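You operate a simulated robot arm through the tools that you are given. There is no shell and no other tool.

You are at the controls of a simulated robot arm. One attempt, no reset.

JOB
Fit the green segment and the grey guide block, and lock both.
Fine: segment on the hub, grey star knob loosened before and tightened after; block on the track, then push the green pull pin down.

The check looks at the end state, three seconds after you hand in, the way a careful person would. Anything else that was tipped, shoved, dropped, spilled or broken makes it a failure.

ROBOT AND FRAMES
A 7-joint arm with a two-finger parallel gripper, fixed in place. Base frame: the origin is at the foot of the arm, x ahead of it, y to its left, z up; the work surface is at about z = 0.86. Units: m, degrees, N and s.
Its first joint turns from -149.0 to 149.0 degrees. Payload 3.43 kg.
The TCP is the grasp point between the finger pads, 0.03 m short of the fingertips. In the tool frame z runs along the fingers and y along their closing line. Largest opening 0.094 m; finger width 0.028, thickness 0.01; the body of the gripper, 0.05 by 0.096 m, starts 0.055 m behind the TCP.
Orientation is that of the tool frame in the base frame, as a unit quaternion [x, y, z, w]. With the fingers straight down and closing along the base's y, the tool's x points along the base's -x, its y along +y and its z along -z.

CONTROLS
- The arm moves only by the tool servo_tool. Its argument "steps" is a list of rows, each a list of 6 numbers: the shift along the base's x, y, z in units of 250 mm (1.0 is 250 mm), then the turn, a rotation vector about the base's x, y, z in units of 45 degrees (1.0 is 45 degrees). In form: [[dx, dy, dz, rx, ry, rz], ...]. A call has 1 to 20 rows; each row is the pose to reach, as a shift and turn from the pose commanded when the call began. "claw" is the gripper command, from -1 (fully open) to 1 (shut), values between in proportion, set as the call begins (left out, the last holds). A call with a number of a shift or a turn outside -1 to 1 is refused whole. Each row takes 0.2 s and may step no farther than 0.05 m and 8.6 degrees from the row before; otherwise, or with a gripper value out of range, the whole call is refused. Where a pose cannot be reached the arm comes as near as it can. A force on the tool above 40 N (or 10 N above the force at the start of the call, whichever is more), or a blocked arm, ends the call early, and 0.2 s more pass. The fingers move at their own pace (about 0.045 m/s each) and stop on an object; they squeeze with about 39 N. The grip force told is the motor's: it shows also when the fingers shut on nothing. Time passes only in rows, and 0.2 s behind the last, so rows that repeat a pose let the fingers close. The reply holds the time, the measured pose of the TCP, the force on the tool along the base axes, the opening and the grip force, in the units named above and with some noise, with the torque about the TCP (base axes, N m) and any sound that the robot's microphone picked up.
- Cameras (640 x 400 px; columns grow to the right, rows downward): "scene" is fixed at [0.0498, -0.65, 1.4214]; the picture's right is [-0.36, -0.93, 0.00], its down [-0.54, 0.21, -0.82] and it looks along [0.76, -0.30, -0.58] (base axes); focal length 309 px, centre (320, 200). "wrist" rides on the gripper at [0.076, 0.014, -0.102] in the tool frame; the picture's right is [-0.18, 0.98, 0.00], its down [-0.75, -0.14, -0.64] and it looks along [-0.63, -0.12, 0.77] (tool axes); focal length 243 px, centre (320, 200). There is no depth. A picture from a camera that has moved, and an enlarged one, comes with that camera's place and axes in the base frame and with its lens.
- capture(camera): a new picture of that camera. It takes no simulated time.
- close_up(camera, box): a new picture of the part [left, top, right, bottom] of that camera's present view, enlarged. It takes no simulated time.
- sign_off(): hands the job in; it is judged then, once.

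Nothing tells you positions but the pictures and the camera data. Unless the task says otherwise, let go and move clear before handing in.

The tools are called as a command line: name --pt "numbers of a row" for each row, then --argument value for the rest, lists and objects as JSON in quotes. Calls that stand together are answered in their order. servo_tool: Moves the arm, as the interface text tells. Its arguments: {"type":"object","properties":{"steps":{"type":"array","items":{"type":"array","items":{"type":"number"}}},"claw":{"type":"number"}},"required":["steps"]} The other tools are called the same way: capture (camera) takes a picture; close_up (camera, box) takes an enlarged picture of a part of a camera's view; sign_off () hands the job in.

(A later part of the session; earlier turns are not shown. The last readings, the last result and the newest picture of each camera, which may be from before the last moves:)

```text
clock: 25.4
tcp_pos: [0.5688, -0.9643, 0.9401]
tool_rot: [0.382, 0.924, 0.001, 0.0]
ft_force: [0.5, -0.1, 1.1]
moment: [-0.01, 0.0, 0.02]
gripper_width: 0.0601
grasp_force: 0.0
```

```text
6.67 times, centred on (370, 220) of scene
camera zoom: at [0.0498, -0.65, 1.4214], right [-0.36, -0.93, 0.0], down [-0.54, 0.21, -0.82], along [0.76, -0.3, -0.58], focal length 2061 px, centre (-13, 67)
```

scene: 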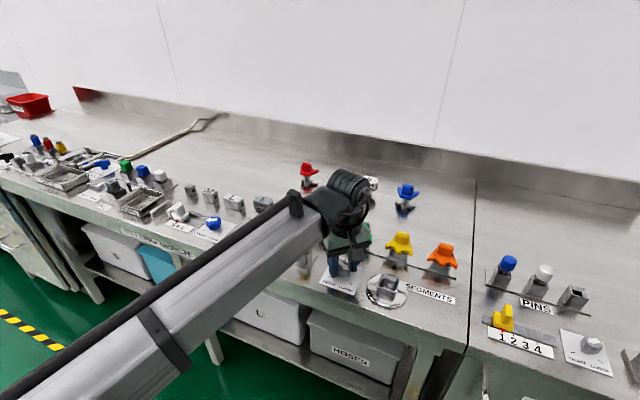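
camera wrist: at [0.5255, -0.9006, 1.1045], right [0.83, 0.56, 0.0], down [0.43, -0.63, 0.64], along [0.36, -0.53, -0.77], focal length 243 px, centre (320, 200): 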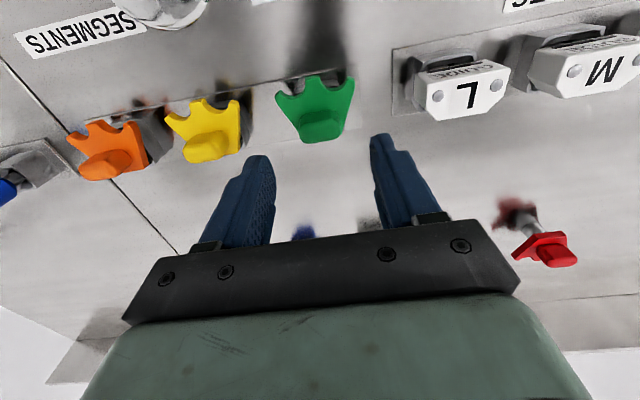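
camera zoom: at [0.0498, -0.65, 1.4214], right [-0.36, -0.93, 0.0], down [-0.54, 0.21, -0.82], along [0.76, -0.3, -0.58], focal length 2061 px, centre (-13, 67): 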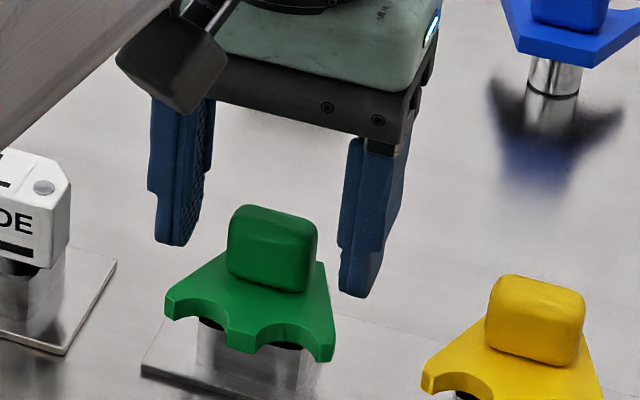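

The fingers straddle the handle with the tips above the plate. I'll lower 3 mm more, settle, and close gently.

servo_tool --pt "0 0 -0.012 0 0 0" --pt "0 0 -0.012 0 0 0" --pt "0 0 -0.012 0 0 0" --pt "0 0 -0.012 0 0 0"

servo_tool --pt "0 0 0 0 0 0" --pt "0 0 0 0 0 0" --pt "0 0 0 0 0 0" --pt "0 0 0 0 0 0" --pt "0 0 0 0 0 0" --claw 1

close_up --camera "wrist" --box '[230, 100, 410, 230]'

close_up --camera "scene" --box '[330, 190, 410, 250]'

```text
clock: 26.4
tcp_pos: [0.5694, -0.9647, 0.9383]
tool_rot: [0.383, 0.924, 0.0, 0.0]
ft_force: [0.7, -0.7, 0.2]
moment: [-0.02, -0.03, 0.02]
gripper_width: 0.0603
grasp_force: 0.1
```

```text
clock: 27.6
tcp_pos: [0.5701, -0.9654, 0.9383]
tool_rot: [0.383, 0.924, -0.001, 0.0]
ft_force: [-0.5, -1.4, 0.7]
moment: [-0.04, 0.0, 0.0]
gripper_width: 0.0327
grasp_force: 38.8
```

```text
3.08 times, centred on (320, 165) of wrist
camera zoom: at [0.5245, -0.9009, 1.04], right [0.83, 0.56, 0.0], down [0.43, -0.63, 0.64], along [0.36, -0.53, -0.77], focal length 746 px, centre (320, 308)
```

zoom: 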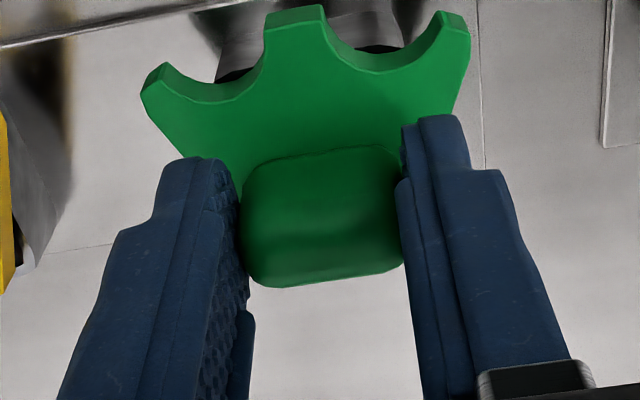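

```text
6.67 times, centred on (370, 220) of scene
camera zoom: at [0.0498, -0.65, 1.4214], right [-0.36, -0.93, 0.0], down [-0.54, 0.21, -0.82], along [0.76, -0.3, -0.58], focal length 2061 px, centre (-13, 67)
```

zoom: 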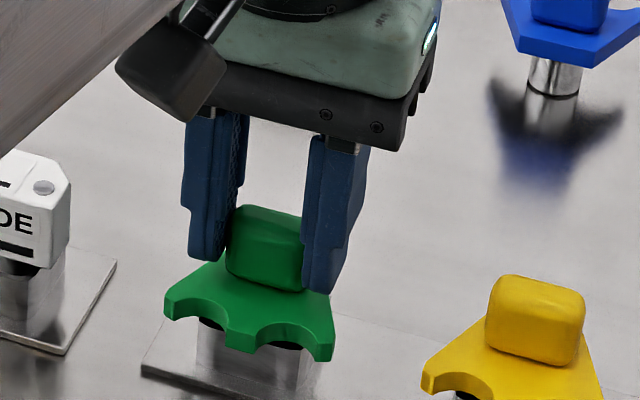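

The segment is gripped at 32.7 mm. I'll lift it straight up and then look at its peg and at the empty stand socket.

servo_tool --pt "0 0 0.03 0 0 0" --pt "0 0 0.08 0 0 0" --pt "0 0 0.16 0 0 0" --pt "0 0 0.26 0 0 0" --pt "0 0 0.36 0 0 0" --pt "0 0 0.44 0 0 0" --pt "0 0 0.44 0 0 0" --pt "0 0 0.44 0 0 0"

capture --camera "wrist"

close_up --camera "scene" --box '[310, 150, 430, 260]'

```text
clock: 29.4
tcp_pos: [0.5691, -0.9627, 1.0508]
tool_rot: [0.382, 0.924, 0.0, 0.0]
ft_force: [0.9, -0.4, -1.2]
moment: [-0.02, -0.01, -0.02]
gripper_width: 0.0329
grasp_force: 38.8
```

```text
taken
camera wrist: at [0.5241, -0.9, 1.1535], right [0.83, 0.56, 0.0], down [0.43, -0.63, 0.64], along [0.36, -0.53, -0.77], focal length 243 px, centre (320, 200)
```

wrist: 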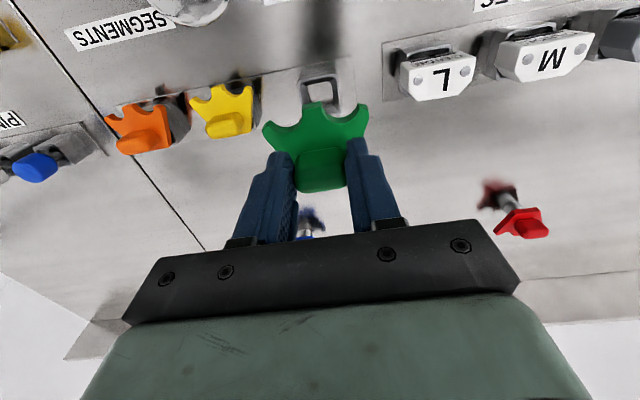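

```text
3.64 times, centred on (370, 205) of scene
camera zoom: at [0.0498, -0.65, 1.4214], right [-0.36, -0.93, 0.0], down [-0.54, 0.21, -0.82], along [0.76, -0.3, -0.58], focal length 1124 px, centre (138, 182)
```

zoom: 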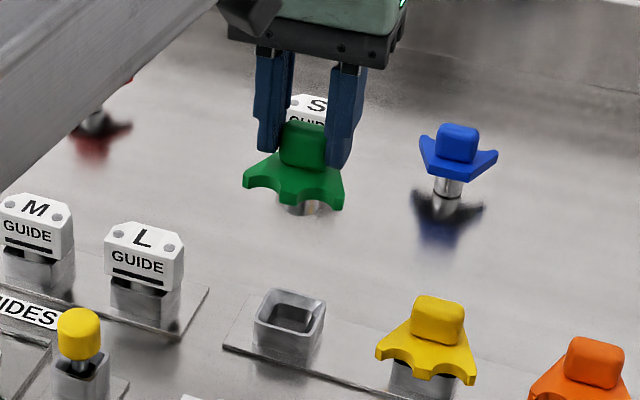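

close_up --camera "scene" --box '[370, 225, 410, 255]'

close_up --camera "scene" --box '[370, 175, 410, 215]'

close_up --camera "wrist" --box '[280, 60, 370, 120]'

```text
13.33 times, centred on (390, 240) of scene
camera zoom: at [0.0498, -0.65, 1.4214], right [-0.36, -0.93, 0.0], down [-0.54, 0.21, -0.82], along [0.76, -0.3, -0.58], focal length 4121 px, centre (-613, -333)
```

zoom: 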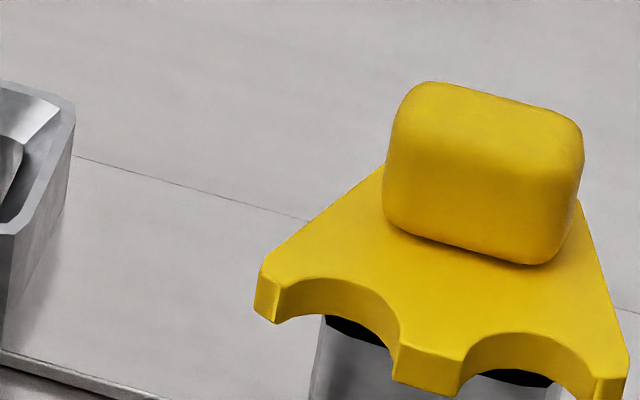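

```text
10.00 times, centred on (390, 195) of scene
camera zoom: at [0.0498, -0.65, 1.4214], right [-0.36, -0.93, 0.0], down [-0.54, 0.21, -0.82], along [0.76, -0.3, -0.58], focal length 3091 px, centre (-380, 250)
```

zoom: 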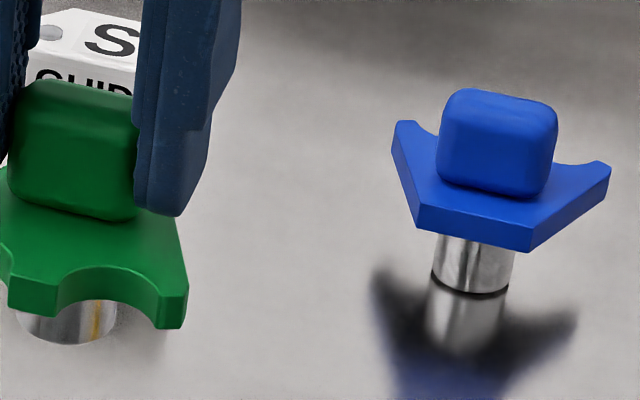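

```text
6.67 times, centred on (325, 90) of wrist
camera zoom: at [0.5241, -0.9, 1.1535], right [0.83, 0.56, 0.0], down [0.43, -0.63, 0.64], along [0.36, -0.53, -0.77], focal length 1618 px, centre (287, 933)
```

zoom: 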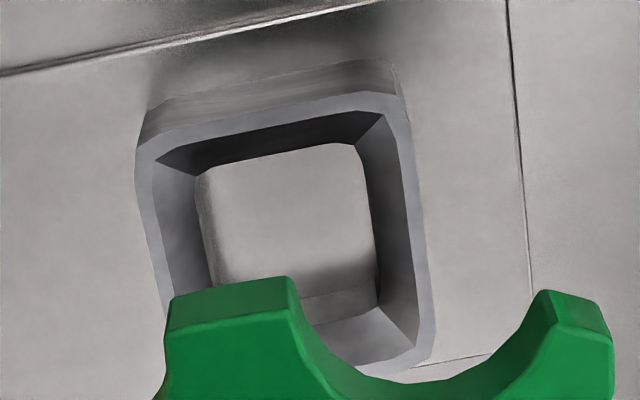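

The peg is a round chrome cylinder about 24 mm across, roughly under the handle, and the stand socket matches the hub socket in form. I'll carry the segment over the hub and measure the hub rim the same way, so I can transfer the offset directly.

servo_tool --pt "-0.1 0.01 0.02 0 0 0" --pt "-0.23 0.02 0.02 0 0 0" --pt "-0.37 0.035 0.02 0 0 0" --pt "-0.51 0.05 0.02 0 0 0" --pt "-0.6392 0.0616 0.02 0 0 0" --pt "-0.6392 0.0616 0.0 0 0 0" --pt "-0.6392 0.0616 0.0 0 0 0" --pt "-0.6392 0.0616 0.0 0 0 0" --pt "-0.6392 0.0616 0.0 0 0 0"

capture --camera "wrist"

close_up --camera "wrist" --box '[280, 60, 370, 120]'

close_up --camera "scene" --box '[350, 210, 450, 310]'

```text
clock: 31.4
tcp_pos: [0.4096, -0.9488, 1.0473]
tool_rot: [0.382, 0.924, 0.0, 0.0]
ft_force: [-0.5, 0.2, -1.4]
moment: [0.0, 0.03, 0.0]
gripper_width: 0.0331
grasp_force: 38.9
```

```text
taken
camera wrist: at [0.3656, -0.8844, 1.1504], right [0.83, 0.56, 0.0], down [0.43, -0.63, 0.64], along [0.36, -0.53, -0.77], focal length 243 px, centre (320, 200)
```

wrist: 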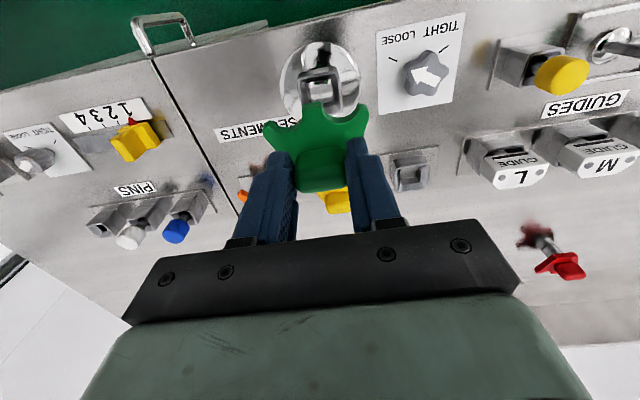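

```text
6.67 times, centred on (325, 90) of wrist
camera zoom: at [0.3656, -0.8844, 1.1504], right [0.83, 0.56, 0.0], down [0.43, -0.63, 0.64], along [0.36, -0.53, -0.77], focal length 1618 px, centre (287, 933)
```

zoom: 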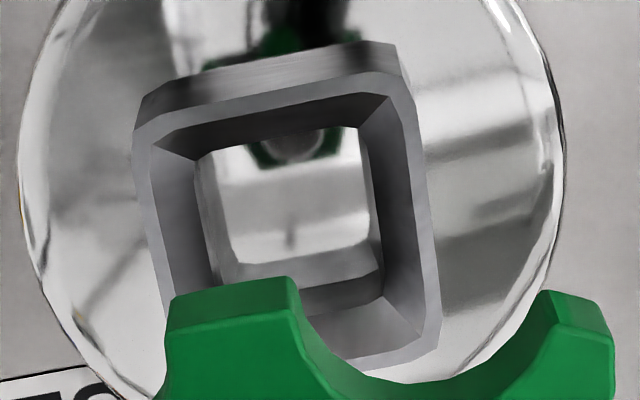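

```text
4.00 times, centred on (400, 260) of scene
camera zoom: at [0.0498, -0.65, 1.4214], right [-0.36, -0.93, 0.0], down [-0.54, 0.21, -0.82], along [0.76, -0.3, -0.58], focal length 1236 px, centre (0, -40)
```

zoom: 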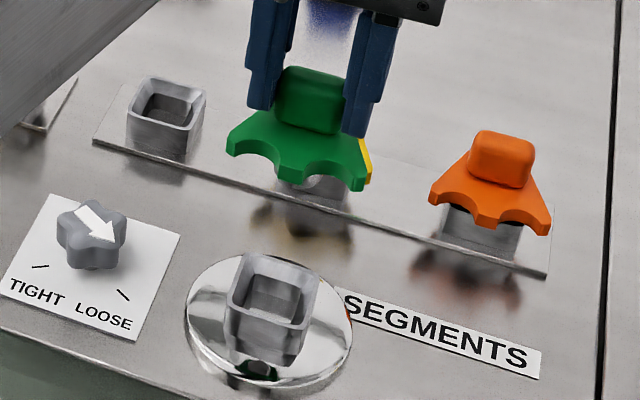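

close_up --camera "scene" --box '[365, 220, 415, 260]'

close_up --camera "scene" --box '[365, 265, 465, 315]'

close_up --camera "wrist" --box '[380, 135, 450, 205]'

```text
10.00 times, centred on (390, 240) of scene
camera zoom: at [0.0498, -0.65, 1.4214], right [-0.36, -0.93, 0.0], down [-0.54, 0.21, -0.82], along [0.76, -0.3, -0.58], focal length 3091 px, centre (-380, -200)
```

zoom: 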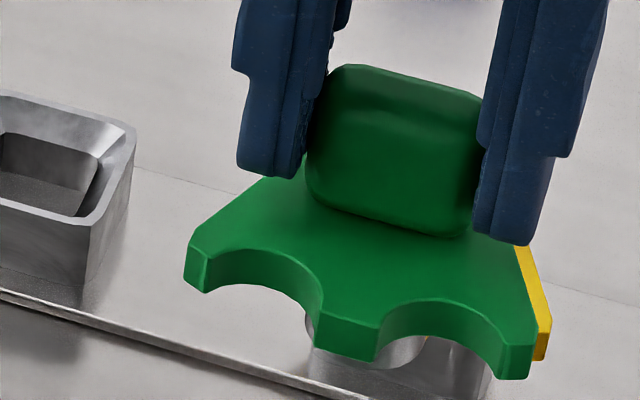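

```text
6.40 times, centred on (415, 290) of scene
camera zoom: at [0.0498, -0.65, 1.4214], right [-0.36, -0.93, 0.0], down [-0.54, 0.21, -0.82], along [0.76, -0.3, -0.58], focal length 1978 px, centre (-288, -376)
```

zoom: 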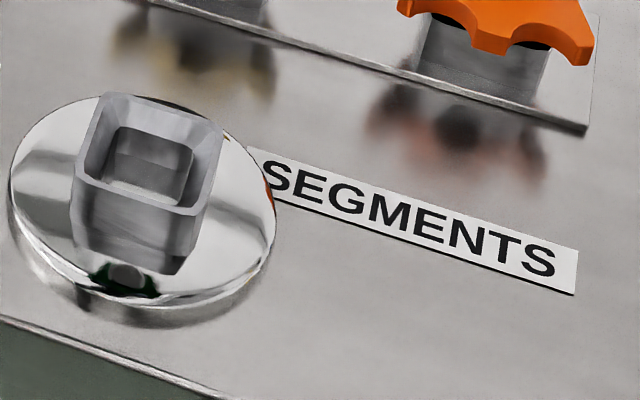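

```text
5.71 times, centred on (415, 170) of wrist
camera zoom: at [0.3656, -0.8844, 1.1504], right [0.83, 0.56, 0.0], down [0.43, -0.63, 0.64], along [0.36, -0.53, -0.77], focal length 1386 px, centre (-223, 371)
```

zoom: 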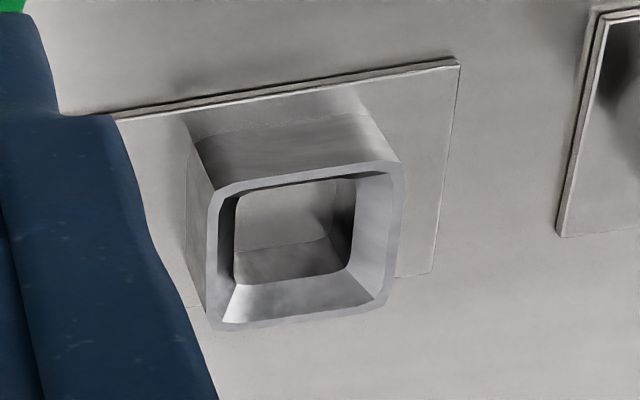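

The stand rim is at (e -0.2804, n 1.088) and the hub rim at (e -0.381, n 0.961), both at about z 0.885. That means a 2–3 mm inward shift, after which I'll lower until the peg is just above the rim.

servo_tool --pt "-0.008 0.008 -0.1 0 0 0" --pt "-0.008 0.008 -0.2 0 0 0" --pt "-0.008 0.008 -0.28 0 0 0" --pt "-0.008 0.008 -0.3 0 0 0" --pt "-0.008 0.008 -0.3 0 0 0" --pt "-0.008 0.008 -0.3 0 0 0"

close_up --camera "wrist" --box '[250, 60, 400, 160]'

close_up --camera "scene" --box '[350, 240, 430, 310]'

```text
clock: 32.8
tcp_pos: [0.4066, -0.9475, 0.9723]
tool_rot: [0.383, 0.924, 0.0, 0.0]
ft_force: [-0.5, 0.1, -0.3]
moment: [-0.02, 0.03, 0.01]
gripper_width: 0.033
grasp_force: 39.2
```

```text
4.00 times, centred on (325, 110) of wrist
camera zoom: at [0.3612, -0.8832, 1.0738], right [0.83, 0.56, 0.0], down [0.43, -0.63, 0.64], along [0.36, -0.53, -0.77], focal length 970 px, centre (300, 560)
```

zoom: 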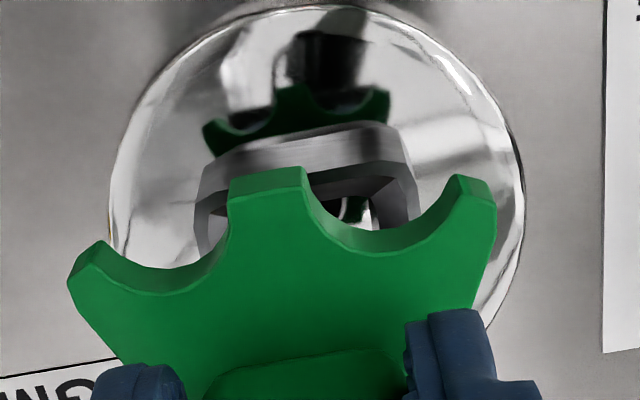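

```text
5.71 times, centred on (390, 275) of scene
camera zoom: at [0.0498, -0.65, 1.4214], right [-0.36, -0.93, 0.0], down [-0.54, 0.21, -0.82], along [0.76, -0.3, -0.58], focal length 1766 px, centre (-80, -229)
```

zoom: 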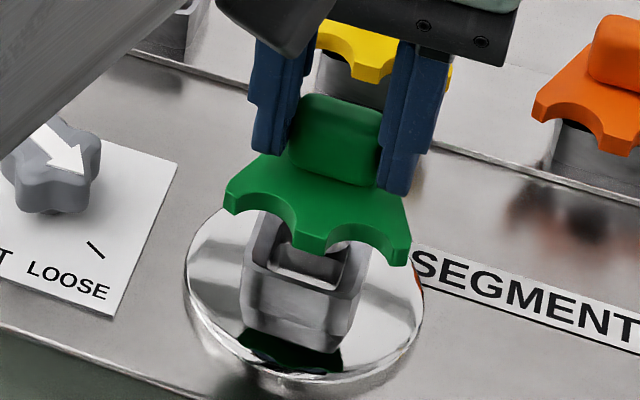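

The peg is lined up above the socket. I'll lower in small increments and watch the force.

servo_tool --pt "0 0 -0.03 0 0 0" --pt "0 0 -0.06 0 0 0" --pt "0 0 -0.06 0 0 0" --pt "0 0 -0.06 0 0 0"

close_up --camera "scene" --box '[350, 240, 430, 310]'

```text
clock: 33.8
tcp_pos: [0.4074, -0.9469, 0.957]
tool_rot: [0.383, 0.924, 0.0, 0.0]
ft_force: [-0.3, 0.7, -1.3]
moment: [0.01, 0.0, -0.01]
gripper_width: 0.0331
grasp_force: 38.9
```

```text
5.71 times, centred on (390, 275) of scene
camera zoom: at [0.0498, -0.65, 1.4214], right [-0.36, -0.93, 0.0], down [-0.54, 0.21, -0.82], along [0.76, -0.3, -0.58], focal length 1766 px, centre (-80, -229)
```

zoom: 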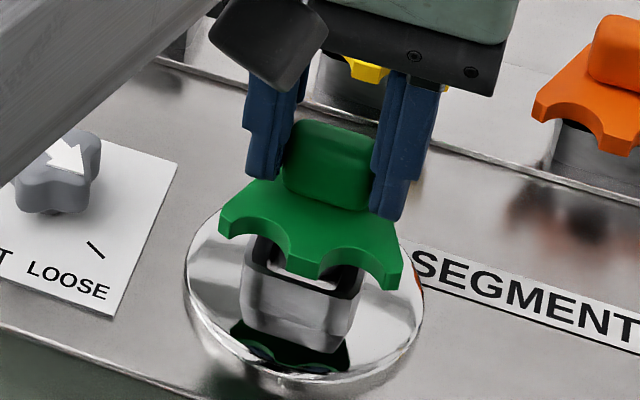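

servo_tool --pt "0 0 -0.02 0 0 0" --pt "0 0 -0.04 0 0 0" --pt "0 0 -0.04 0 0 0" --pt "0 0 -0.04 0 0 0"

close_up --camera "scene" --box '[350, 240, 430, 310]'

```text
clock: 34.8
tcp_pos: [0.4068, -0.9476, 0.9469]
tool_rot: [0.383, 0.924, -0.001, 0.001]
ft_force: [0.6, -0.3, -0.2]
moment: [0.02, -0.02, -0.01]
gripper_width: 0.0327
grasp_force: 39.2
```

```text
5.71 times, centred on (390, 275) of scene
camera zoom: at [0.0498, -0.65, 1.4214], right [-0.36, -0.93, 0.0], down [-0.54, 0.21, -0.82], along [0.76, -0.3, -0.58], focal length 1766 px, centre (-80, -229)
```

zoom: 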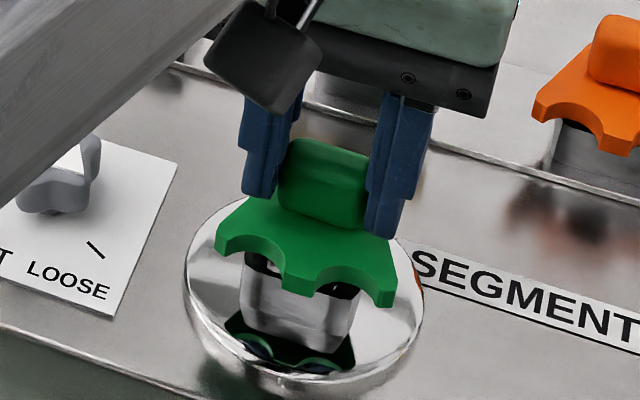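

servo_tool --pt "0 0 -0.008 0 0 0" --pt "0 0 -0.016 0 0 0" --pt "0 0 -0.016 0 0 0" --pt "0 0 -0.016 0 0 0"

servo_tool --pt "0 0 -0.008 0 0 0" --pt "0 0 -0.008 0 0 0" --pt "0 0 -0.008 0 0 0"

close_up --camera "scene" --box '[350, 240, 430, 310]'

```text
clock: 35.8
tcp_pos: [0.4062, -0.9478, 0.9436]
tool_rot: [0.383, 0.924, 0.001, 0.0]
ft_force: [0.4, 0.8, -1.2]
moment: [-0.03, -0.01, 0.0]
gripper_width: 0.033
grasp_force: 38.9
```

```text
clock: 36.6
tcp_pos: [0.407, -0.9465, 0.9425]
tool_rot: [0.383, 0.924, 0.0, 0.001]
ft_force: [1.9, -1.7, 13.2]
moment: [-0.14, -0.16, -0.02]
gripper_width: 0.0329
grasp_force: 39.4
```

```text
5.71 times, centred on (390, 275) of scene
camera zoom: at [0.0498, -0.65, 1.4214], right [-0.36, -0.93, 0.0], down [-0.54, 0.21, -0.82], along [0.76, -0.3, -0.58], focal length 1766 px, centre (-80, -229)
```

zoom: 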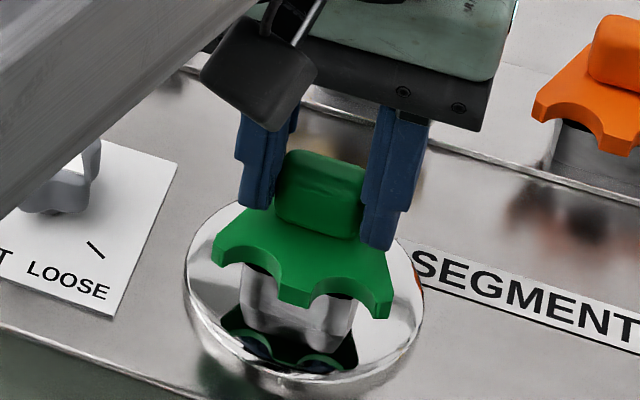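

Contact came at z≈0.942, which matches the seated height on its stand once I allow for the slightly higher rim. I'll press slightly more to confirm it is bottomed.

servo_tool --pt "0 0 -0.006 0 0 0" --pt "0 0 -0.006 0 0 0" --pt "0 0 -0.006 0 0 0"

close_up --camera "scene" --box '[365, 255, 415, 305]'

close_up --camera "wrist" --box '[220, 60, 420, 200]'

```text
clock: 37.4
tcp_pos: [0.4072, -0.9454, 0.94]
tool_rot: [0.383, 0.924, 0.0, 0.001]
ft_force: [3.0, -4.2, 24.7]
moment: [-0.35, -0.25, 0.02]
gripper_width: 0.0331
grasp_force: 39.3
```

```text
8.00 times, centred on (390, 280) of scene
camera zoom: at [0.0498, -0.65, 1.4214], right [-0.36, -0.93, 0.0], down [-0.54, 0.21, -0.82], along [0.76, -0.3, -0.58], focal length 2473 px, centre (-240, -440)
```

zoom: 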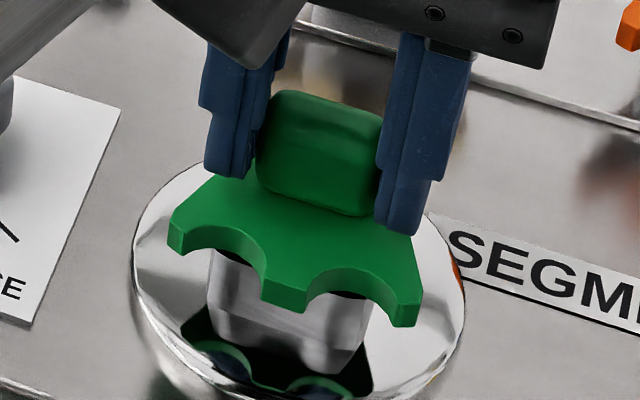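

```text
2.86 times, centred on (320, 130) of wrist
camera zoom: at [0.3622, -0.8815, 1.0428], right [0.83, 0.56, 0.0], down [0.43, -0.63, 0.64], along [0.36, -0.53, -0.77], focal length 693 px, centre (320, 400)
```

zoom: 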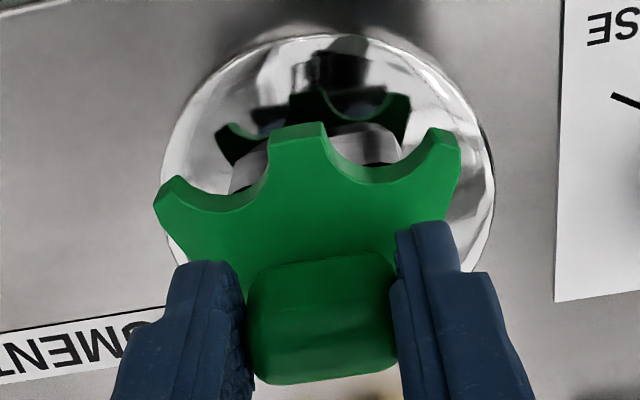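

It is bottomed out, at the same plate-to-rim height as on the stand. I'll relax the push, open the fingers and rise.

servo_tool --pt "0 0 0.014 0 0 0" --pt "0 0 0.014 0 0 0" --pt "0 0 0.014 0 0 0"

servo_tool --pt "0 0 0 0 0 0" --pt "0 0 0 0 0 0" --pt "0 0 0 0 0 0" --pt "0 0 0.06 0 0 0" --pt "0 0 0.18 0 0 0" --pt "0 0 0.3 0 0 0" --pt "0 0 0.4 0 0 0" --pt "0 0 0.4 0 0 0" --pt "0 0 0.4 0 0 0" --claw -0.28

capture --camera "wrist"

close_up --camera "scene" --box '[310, 220, 430, 310]'

```text
clock: 38.2
tcp_pos: [0.4067, -0.9462, 0.9417]
tool_rot: [0.383, 0.924, 0.001, -0.001]
ft_force: [0.0, -0.2, -1.1]
moment: [0.02, -0.02, 0.01]
gripper_width: 0.0331
grasp_force: 38.7
```

```text
clock: 40.2
tcp_pos: [0.4092, -0.9461, 1.043]
tool_rot: [0.383, 0.924, -0.001, 0.0]
ft_force: [0.2, 1.0, 0.2]
moment: [0.05, 0.02, 0.03]
gripper_width: 0.06
grasp_force: 0.1
```

```text
taken
camera wrist: at [0.3643, -0.8826, 1.1447], right [0.83, 0.56, 0.0], down [0.43, -0.63, 0.64], along [0.36, -0.53, -0.77], focal length 243 px, centre (320, 200)
```

wrist: 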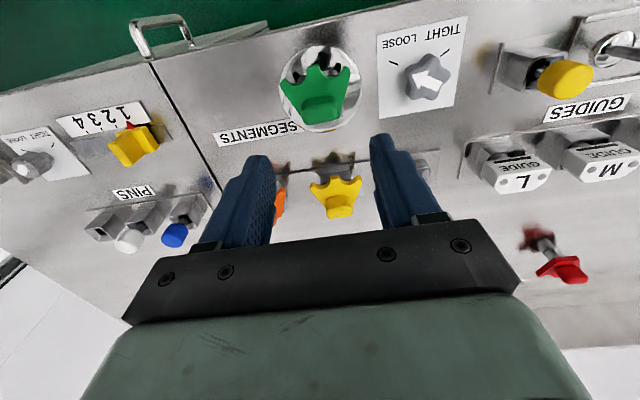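

```text
4.44 times, centred on (370, 265) of scene
camera zoom: at [0.0498, -0.65, 1.4214], right [-0.36, -0.93, 0.0], down [-0.54, 0.21, -0.82], along [0.76, -0.3, -0.58], focal length 1374 px, centre (98, -89)
```

zoom: 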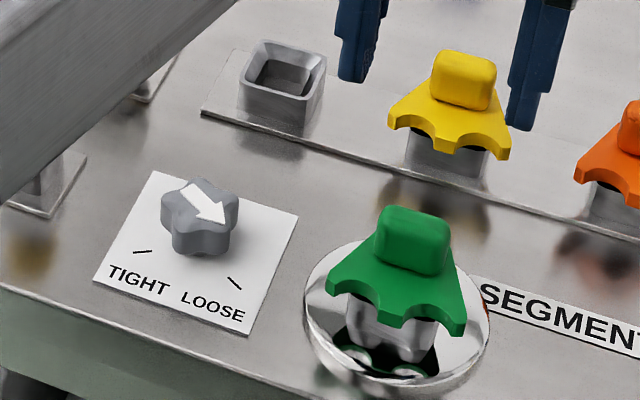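

The segment sits level on the hub. I'll go back to the knob with the same grip orientation I released it at, to tighten it.

servo_tool --pt "0.06 0.055 0 0 0 0.16" --pt "0.12 0.11 0 0 0 0.32" --pt "0.18 0.165 0 0 0 0.48" --pt "0.24 0.22 0 0 0 0.64" --pt "0.29 0.265 0 0 0 0.8" --pt "0.318 0.2884 0 0 0 0.958" --pt "0.318 0.2884 -0.15 0 0 0.958" --pt "0.318 0.2884 -0.3 0 0 0.958" --pt "0.318 0.2884 -0.45 0 0 0.958" --pt "0.318 0.2884 -0.45 0 0 0.958" --pt "0.318 0.2884 -0.45 0 0 0.958"

close_up --camera "wrist" --box '[220, 60, 420, 200]'

capture --camera "scene"

```text
clock: 42.6
tcp_pos: [0.4858, -0.8758, 0.9309]
tool_rot: [0.016, 1.0, 0.0, 0.0]
ft_force: [0.0, 0.7, 0.6]
moment: [0.0, 0.01, 0.0]
gripper_width: 0.0603
grasp_force: 0.2
```

```text
2.86 times, centred on (320, 130) of wrist
camera zoom: at [0.4088, -0.859, 1.0327], right [0.22, 0.98, 0.0], down [0.75, -0.17, 0.64], along [0.63, -0.14, -0.77], focal length 693 px, centre (320, 400)
```

zoom: 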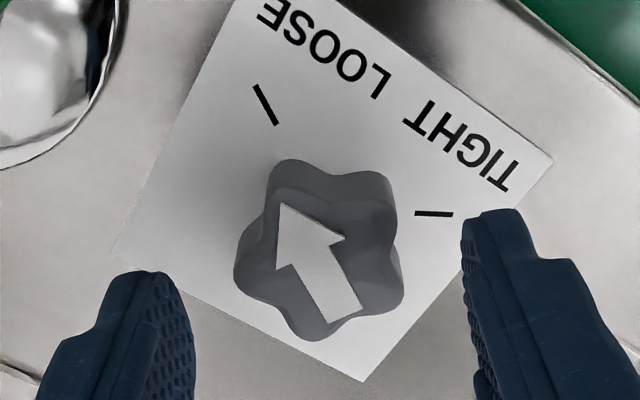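

```text
taken
```

scene: 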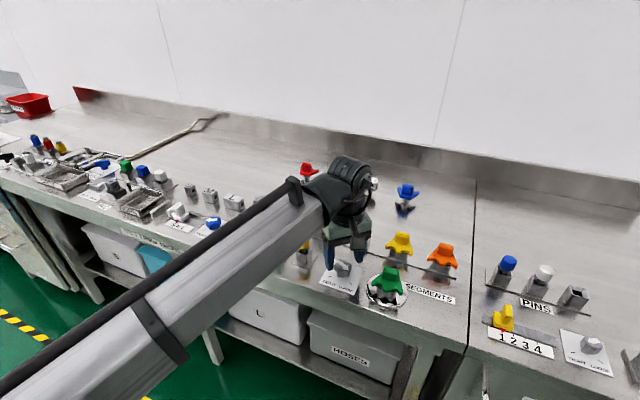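

Good alignment. I'll lower to grip height, settle, and close.

servo_tool --pt "0 0 -0.06 0 0 0" --pt "0 0 -0.12 0 0 0" --pt "0 0 -0.12 0 0 0" --pt "0 0 -0.12 0 0 0" --pt "0 0 -0.12 0 0 0" --pt "0 0 -0.12 0 0 0"

servo_tool --pt "0 0 0 0 0 0" --pt "0 0 0 0 0 0" --pt "0 0 0 0 0 0" --pt "0 0 0 0 0 0" --pt "0 0 0 0 0 0" --claw 1

```text
clock: 44.0
tcp_pos: [0.4863, -0.8728, 0.9014]
tool_rot: [0.016, 1.0, 0.0, 0.0]
ft_force: [-0.4, -0.2, 0.6]
moment: [0.03, -0.02, 0.01]
gripper_width: 0.0601
grasp_force: 0.1
```

```text
clock: 45.2
tcp_pos: [0.4856, -0.8754, 0.9013]
tool_rot: [0.016, 1.0, -0.001, 0.0]
ft_force: [1.0, -12.8, 1.7]
moment: [-0.14, 0.06, 0.03]
gripper_width: 0.0384
grasp_force: 45.2
```

Gripped. Now I'll turn it clockwise toward TIGHT in stages.

servo_tool --pt "0 0 0 0 0 -0.15" --pt "0 0 0 0 0 -0.3" --pt "0 0 0 0 0 -0.45" --pt "0 0 0 0 0 -0.6" --pt "0 0 0 0 0 -0.75" --pt "0 0 0 0 0 -0.9" --pt "0 0 0 0 0 -0.9" --pt "0 0 0 0 0 -0.9"

servo_tool --pt "0 0 0 0 0 -0.15" --pt "0 0 0 0 0 -0.3" --pt "0 0 0 0 0 -0.45" --pt "0 0 0 0 0 -0.6" --pt "0 0 0 0 0 -0.75" --pt "0 0 0 0 0 -0.9" --pt "0 0 0 0 0 -0.9" --pt "0 0 0 0 0 -0.9"

close_up --camera "wrist" --box '[220, 60, 420, 240]'

```text
clock: 47.0
tcp_pos: [0.4868, -0.8757, 0.902]
tool_rot: [0.363, 0.932, 0.0, 0.0]
ft_force: [-10.6, -8.7, 10.1]
moment: [-0.04, 0.18, 0.0]
gripper_width: 0.0386
grasp_force: 44.9
```

```text
clock: 48.8
tcp_pos: [0.4869, -0.8748, 0.9025]
tool_rot: [0.662, 0.75, 0.001, 0.0]
ft_force: [-16.8, 0.4, 5.4]
moment: [-0.04, 0.31, -0.01]
gripper_width: 0.0384
grasp_force: 45.4
```

```text
2.22 times, centred on (320, 150) of wrist
camera zoom: at [0.4901, -0.7976, 1.0035], right [1.0, -0.06, 0.0], down [-0.05, -0.77, 0.64], along [-0.04, -0.64, -0.77], focal length 539 px, centre (320, 311)
```

zoom: 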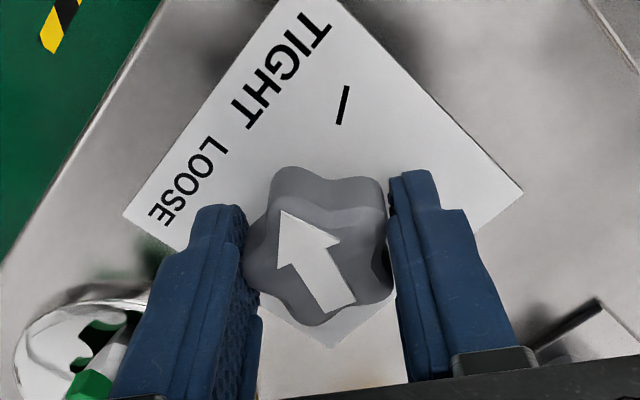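

servo_tool --pt "0 0 0 0 0 -0.15" --pt "0 0 0 0 0 -0.3" --pt "0 0 0 0 0 -0.45" --pt "0 0 0 0 0 -0.6" --pt "0 0 0 0 0 -0.75" --pt "0 0 0 0 0 -0.88" --pt "0 0 0 0 0 -0.88" --pt "0 0 0 0 0 -0.88"

close_up --camera "wrist" --box '[220, 60, 420, 240]'

```text
clock: 50.6
tcp_pos: [0.4862, -0.8753, 0.9012]
tool_rot: [0.877, 0.481, 0.0, 0.0]
ft_force: [-14.9, 6.8, 2.8]
moment: [0.09, 0.28, 0.53]
gripper_width: 0.0385
grasp_force: 45.0
```

```text
2.22 times, centred on (320, 150) of wrist
camera zoom: at [0.5384, -0.8186, 1.0034], right [0.73, -0.68, 0.0], down [-0.52, -0.56, 0.64], along [-0.44, -0.47, -0.77], focal length 539 px, centre (320, 311)
```

zoom: 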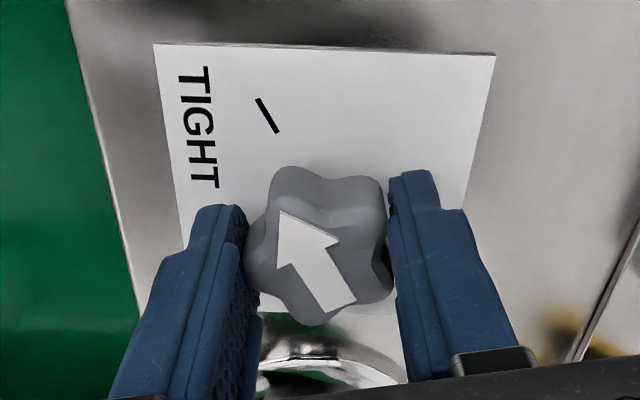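

The torque of 0.53 N·m shows it has reached the tight stop, with the arrow on the TIGHT mark. I'll release, rise and turn back square to the bench.

servo_tool --pt "0 0 0 0 0 0" --pt "0 0 0 0 0 0" --pt "0 0 0 0 0 0" --pt "0 0 0.1 0 0 0" --pt "0 0 0.25 0 0 0" --pt "0 0 0.4 0 0 0" --pt "0 0 0.55 0 0 0" --pt "0 0 0.6 0 0 0.16" --pt "0 0 0.6 0 0 0.32" --pt "0 0 0.6 0 0 0.48" --pt "0 0 0.6 0 0 0.64" --pt "0 0 0.6 0 0 0.8" --pt "0 0 0.6 0 0 0.96" --claw -0.28

servo_tool --pt "0 0 0 0 0 0.16" --pt "0 0 0 0 0 0.32" --pt "0 0 0 0 0 0.48" --pt "0 0 0 0 0 0.64" --pt "0 0 0 0 0 0.762" --pt "0 0 0 0 0 0.762" --pt "0 0 0 0 0 0.762"

capture --camera "wrist"

close_up --camera "wrist" --box '[190, 20, 410, 150]'

capture --camera "scene"

```text
clock: 53.4
tcp_pos: [0.4873, -0.8755, 1.0508]
tool_rot: [0.637, 0.771, 0.0, 0.001]
ft_force: [0.4, 0.8, 0.0]
moment: [0.0, 0.0, -0.01]
gripper_width: 0.0603
grasp_force: 0.0
```

```text
clock: 55.0
tcp_pos: [0.4872, -0.8749, 1.0505]
tool_rot: [0.383, 0.924, 0.0, -0.001]
ft_force: [0.0, 0.8, 0.1]
moment: [0.02, -0.02, -0.01]
gripper_width: 0.0599
grasp_force: 0.1
```

```text
taken
camera wrist: at [0.4417, -0.811, 1.1529], right [0.82, 0.57, 0.0], down [0.43, -0.63, 0.64], along [0.36, -0.53, -0.77], focal length 243 px, centre (320, 200)
```

wrist: 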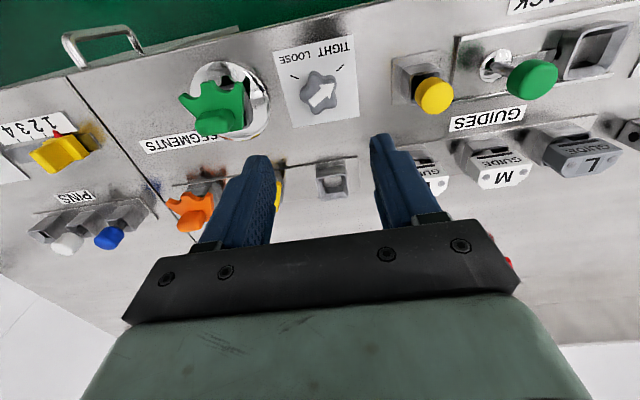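

```text
2.91 times, centred on (300, 85) of wrist
camera zoom: at [0.4417, -0.811, 1.1529], right [0.82, 0.57, 0.0], down [0.43, -0.63, 0.64], along [0.36, -0.53, -0.77], focal length 706 px, centre (378, 534)
```

zoom: 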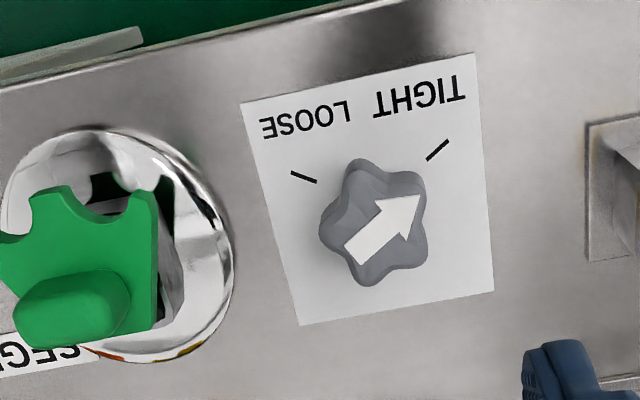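

```text
taken
```

scene: 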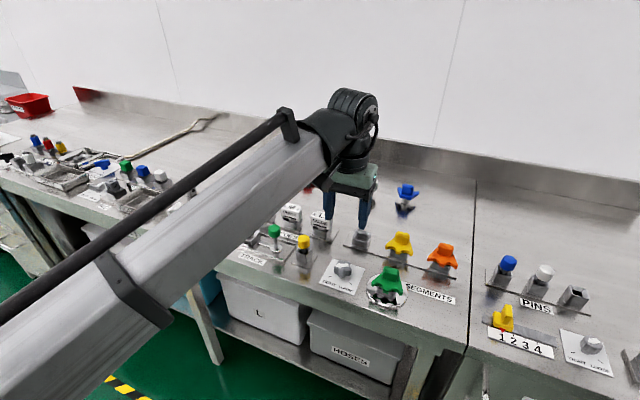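

The knob is tight and the segment is in place. Now I'll move over to the grey guide block.

servo_tool --pt "0.15 0.07 0 0 0 0" --pt "0.31 0.15 0 0 0 0" --pt "0.47 0.23 0 0 0 0" --pt "0.63 0.31 0 0 0 0" --pt "0.79 0.39 0 0 0 0" --pt "0.92 0.455 0 0 0 0" --pt "0.981 0.488 0 0 0 0" --pt "0.981 0.488 0 0 0 0" --pt "0.981 0.488 0 0 0 0"

capture --camera "wrist"

capture --camera "scene"

close_up --camera "wrist" --box '[200, 0, 440, 150]'

close_up --camera "scene" --box '[360, 250, 420, 310]'

```text
clock: 57.0
tcp_pos: [0.7312, -0.7522, 1.0505]
tool_rot: [0.383, 0.924, 0.0, 0.0]
ft_force: [0.1, -0.6, 0.2]
moment: [0.01, 0.02, -0.03]
gripper_width: 0.0604
grasp_force: 0.0
```

```text
taken
camera wrist: at [0.6854, -0.6887, 1.1516], right [0.83, 0.56, 0.0], down [0.43, -0.63, 0.64], along [0.36, -0.53, -0.77], focal length 243 px, centre (320, 200)
```

wrist: 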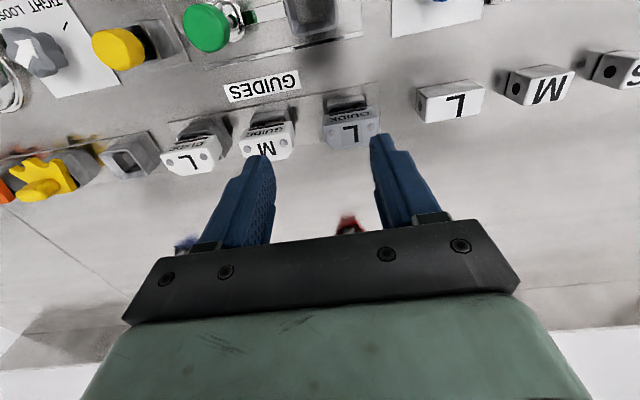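

```text
taken
```

scene: 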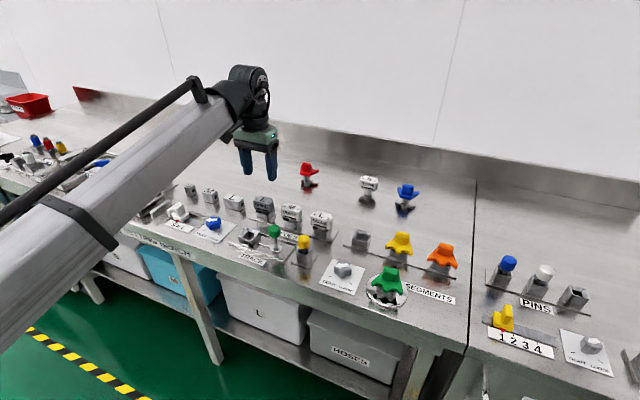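

```text
2.67 times, centred on (320, 75) of wrist
camera zoom: at [0.6854, -0.6887, 1.1516], right [0.83, 0.56, 0.0], down [0.43, -0.63, 0.64], along [0.36, -0.53, -0.77], focal length 647 px, centre (320, 533)
```

zoom: 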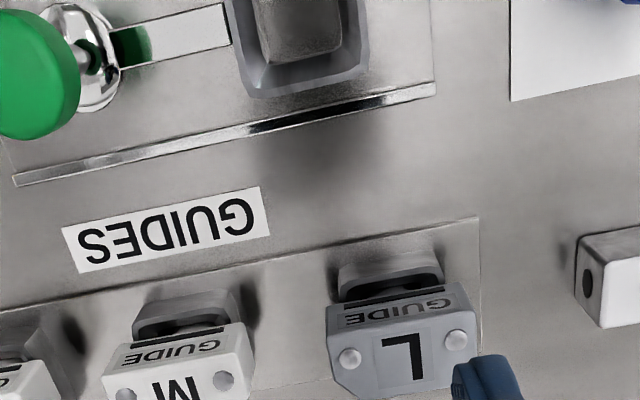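

```text
6.67 times, centred on (390, 280) of scene
camera zoom: at [0.0498, -0.65, 1.4214], right [-0.36, -0.93, 0.0], down [-0.54, 0.21, -0.82], along [0.76, -0.3, -0.58], focal length 2061 px, centre (-147, -333)
```

zoom: 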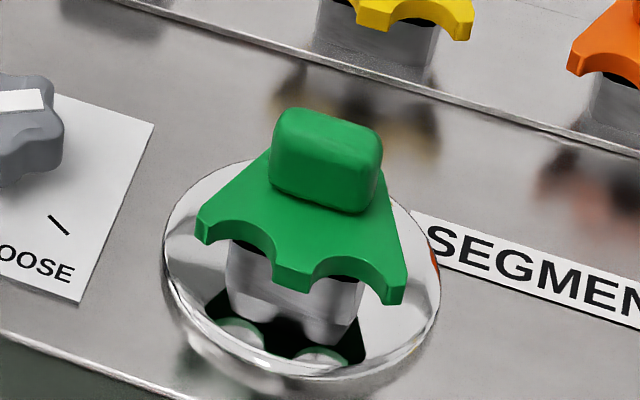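

close_up --camera "wrist" --box '[305, 80, 395, 160]'

close_up --camera "scene" --box '[235, 185, 295, 235]'

close_up --camera "scene" --box '[225, 215, 305, 275]'

```text
5.00 times, centred on (350, 120) of wrist
camera zoom: at [0.6854, -0.6887, 1.1516], right [0.83, 0.56, 0.0], down [0.43, -0.63, 0.64], along [0.36, -0.53, -0.77], focal length 1213 px, centre (170, 600)
```

zoom: 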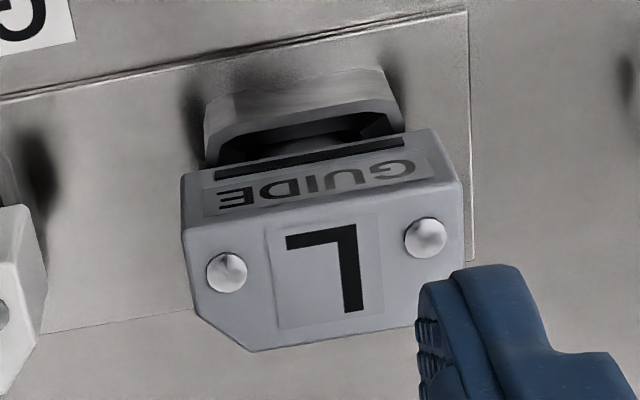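

```text
8.00 times, centred on (265, 210) of scene
camera zoom: at [0.0498, -0.65, 1.4214], right [-0.36, -0.93, 0.0], down [-0.54, 0.21, -0.82], along [0.76, -0.3, -0.58], focal length 2473 px, centre (760, 120)
```

zoom: 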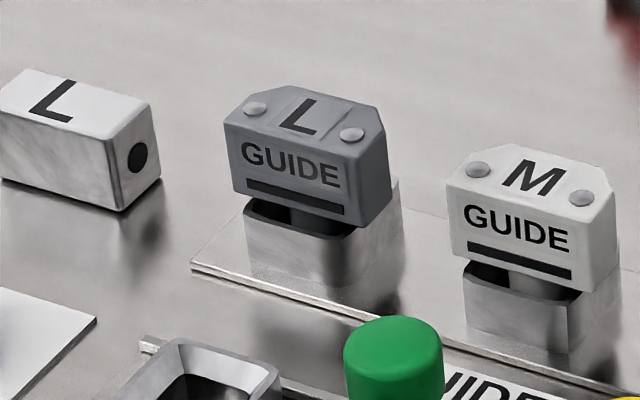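

```text
6.67 times, centred on (265, 245) of scene
camera zoom: at [0.0498, -0.65, 1.4214], right [-0.36, -0.93, 0.0], down [-0.54, 0.21, -0.82], along [0.76, -0.3, -0.58], focal length 2061 px, centre (687, -100)
```

zoom: 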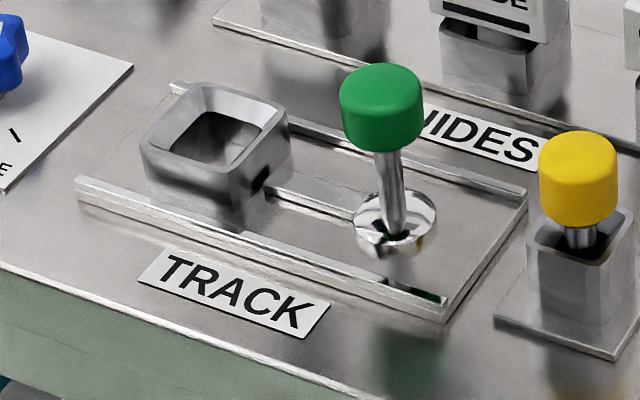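

The grey block is at about (e 0.010, n 1.085), with its top near 0.915 and a footprint of about 55 × 29 mm. I'll grip it across its 29 mm depth to stay clear of its neighbour and the green pin, so the tool turns -90°.

servo_tool --pt "0.02 -0.004 0 0 0 -0.16" --pt "0.05 -0.01 0 0 0 -0.32" --pt "0.08 -0.015 0 0 0 -0.48" --pt "0.11 -0.02 0 0 0 -0.64" --pt "0.14 -0.025 0 0 0 -0.8" --pt "0.168 -0.029 0 0 0 -0.96" --pt "0.168 -0.029 0 0 0 -1.0"

servo_tool --pt "0 0 0 0 0 -0.16" --pt "0 0 0 0 0 -0.32" --pt "0 0 0 0 0 -0.48" --pt "0 0 0 0 0 -0.64" --pt "0 0 0 0 0 -0.8" --pt "0 0 0 0 0 -0.96" --pt "0 0 0 0 0 -1.0" --pt "0 0 0 0 0 -1.0" --pt "0 0 0 0 0 -1.0"

capture --camera "wrist"

close_up --camera "wrist" --box '[270, 50, 370, 130]'

capture --camera "scene"

```text
clock: 58.6
tcp_pos: [0.7751, -0.7599, 1.0515]
tool_rot: [0.708, 0.707, 0.001, 0.001]
ft_force: [0.0, 0.8, 0.3]
moment: [0.01, 0.0, 0.04]
gripper_width: 0.0603
grasp_force: 0.0
```

```text
clock: 60.6
tcp_pos: [0.7732, -0.7596, 1.0512]
tool_rot: [0.924, 0.382, 0.0, 0.0]
ft_force: [-0.6, -0.6, -0.6]
moment: [0.04, 0.0, 0.0]
gripper_width: 0.0601
grasp_force: 0.0
```

```text
taken
camera wrist: at [0.8369, -0.7152, 1.1528], right [0.56, -0.83, 0.0], down [-0.63, -0.43, 0.64], along [-0.53, -0.36, -0.77], focal length 243 px, centre (320, 200)
```

wrist: 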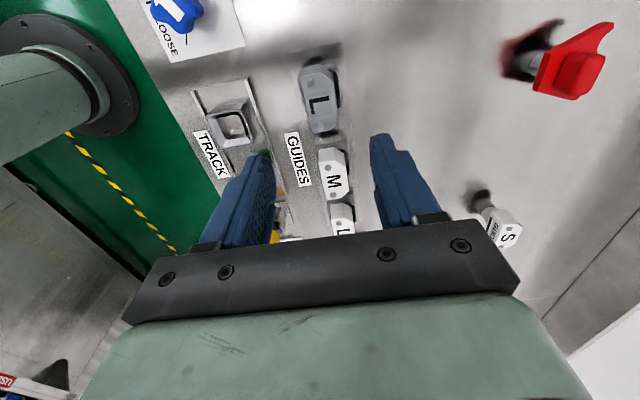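

```text
5.00 times, centred on (320, 90) of wrist
camera zoom: at [0.8369, -0.7152, 1.1528], right [0.56, -0.83, 0.0], down [-0.63, -0.43, 0.64], along [-0.53, -0.36, -0.77], focal length 1213 px, centre (320, 750)
```

zoom: 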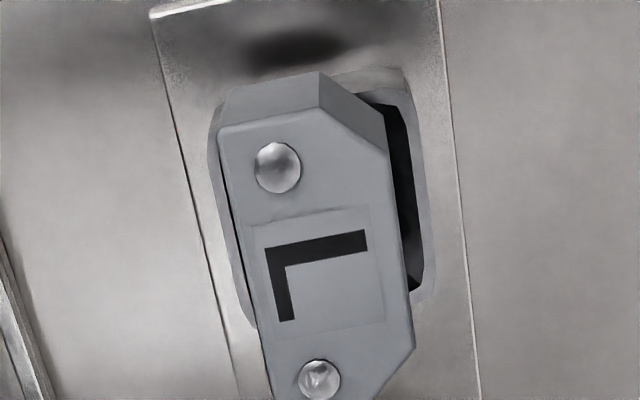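

```text
taken
```

scene: 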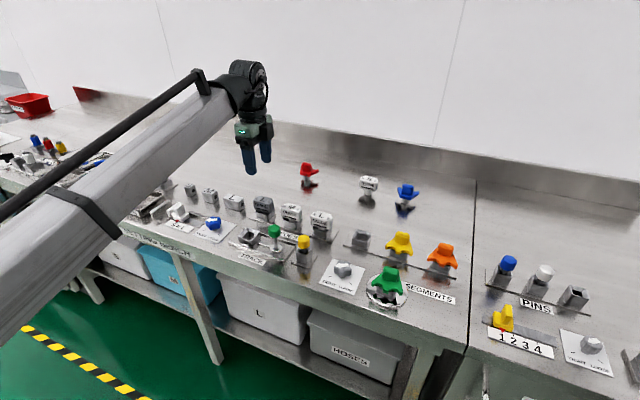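

The wrist turns fine and the TCP is centred over the block within 1 mm. I'll lower part way and check.

servo_tool --pt "0 0 -0.14 0 0 0" --pt "0 0 -0.28 0 0 0" --pt "0 0 -0.4 0 0 0" --pt "0 0 -0.46 0 0 0" --pt "0 0 -0.48 0 0 0" --pt "0 0 -0.48 0 0 0" --pt "0 0 -0.48 0 0 0"

close_up --camera "wrist" --box '[220, 60, 420, 220]'

close_up --camera "scene" --box '[225, 170, 305, 240]'

```text
clock: 62.2
tcp_pos: [0.7749, -0.762, 0.9302]
tool_rot: [0.924, 0.382, 0.0, 0.0]
ft_force: [0.5, 0.3, 0.4]
moment: [0.0, -0.01, 0.02]
gripper_width: 0.0602
grasp_force: 0.1
```

```text
2.50 times, centred on (320, 140) of wrist
camera zoom: at [0.8372, -0.7166, 1.0327], right [0.56, -0.83, 0.0], down [-0.63, -0.43, 0.64], along [-0.53, -0.36, -0.77], focal length 606 px, centre (320, 350)
```

zoom: 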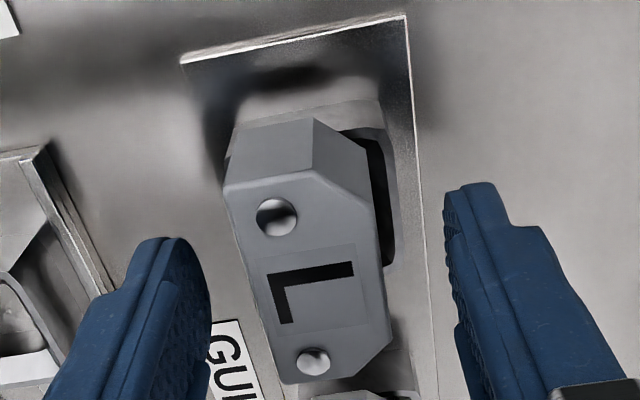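

```text
5.71 times, centred on (265, 205) of scene
camera zoom: at [0.0498, -0.65, 1.4214], right [-0.36, -0.93, 0.0], down [-0.54, 0.21, -0.82], along [0.76, -0.3, -0.58], focal length 1766 px, centre (634, 171)
```

zoom: 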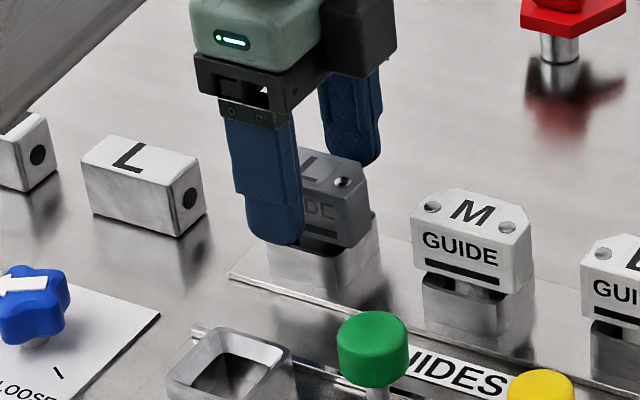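

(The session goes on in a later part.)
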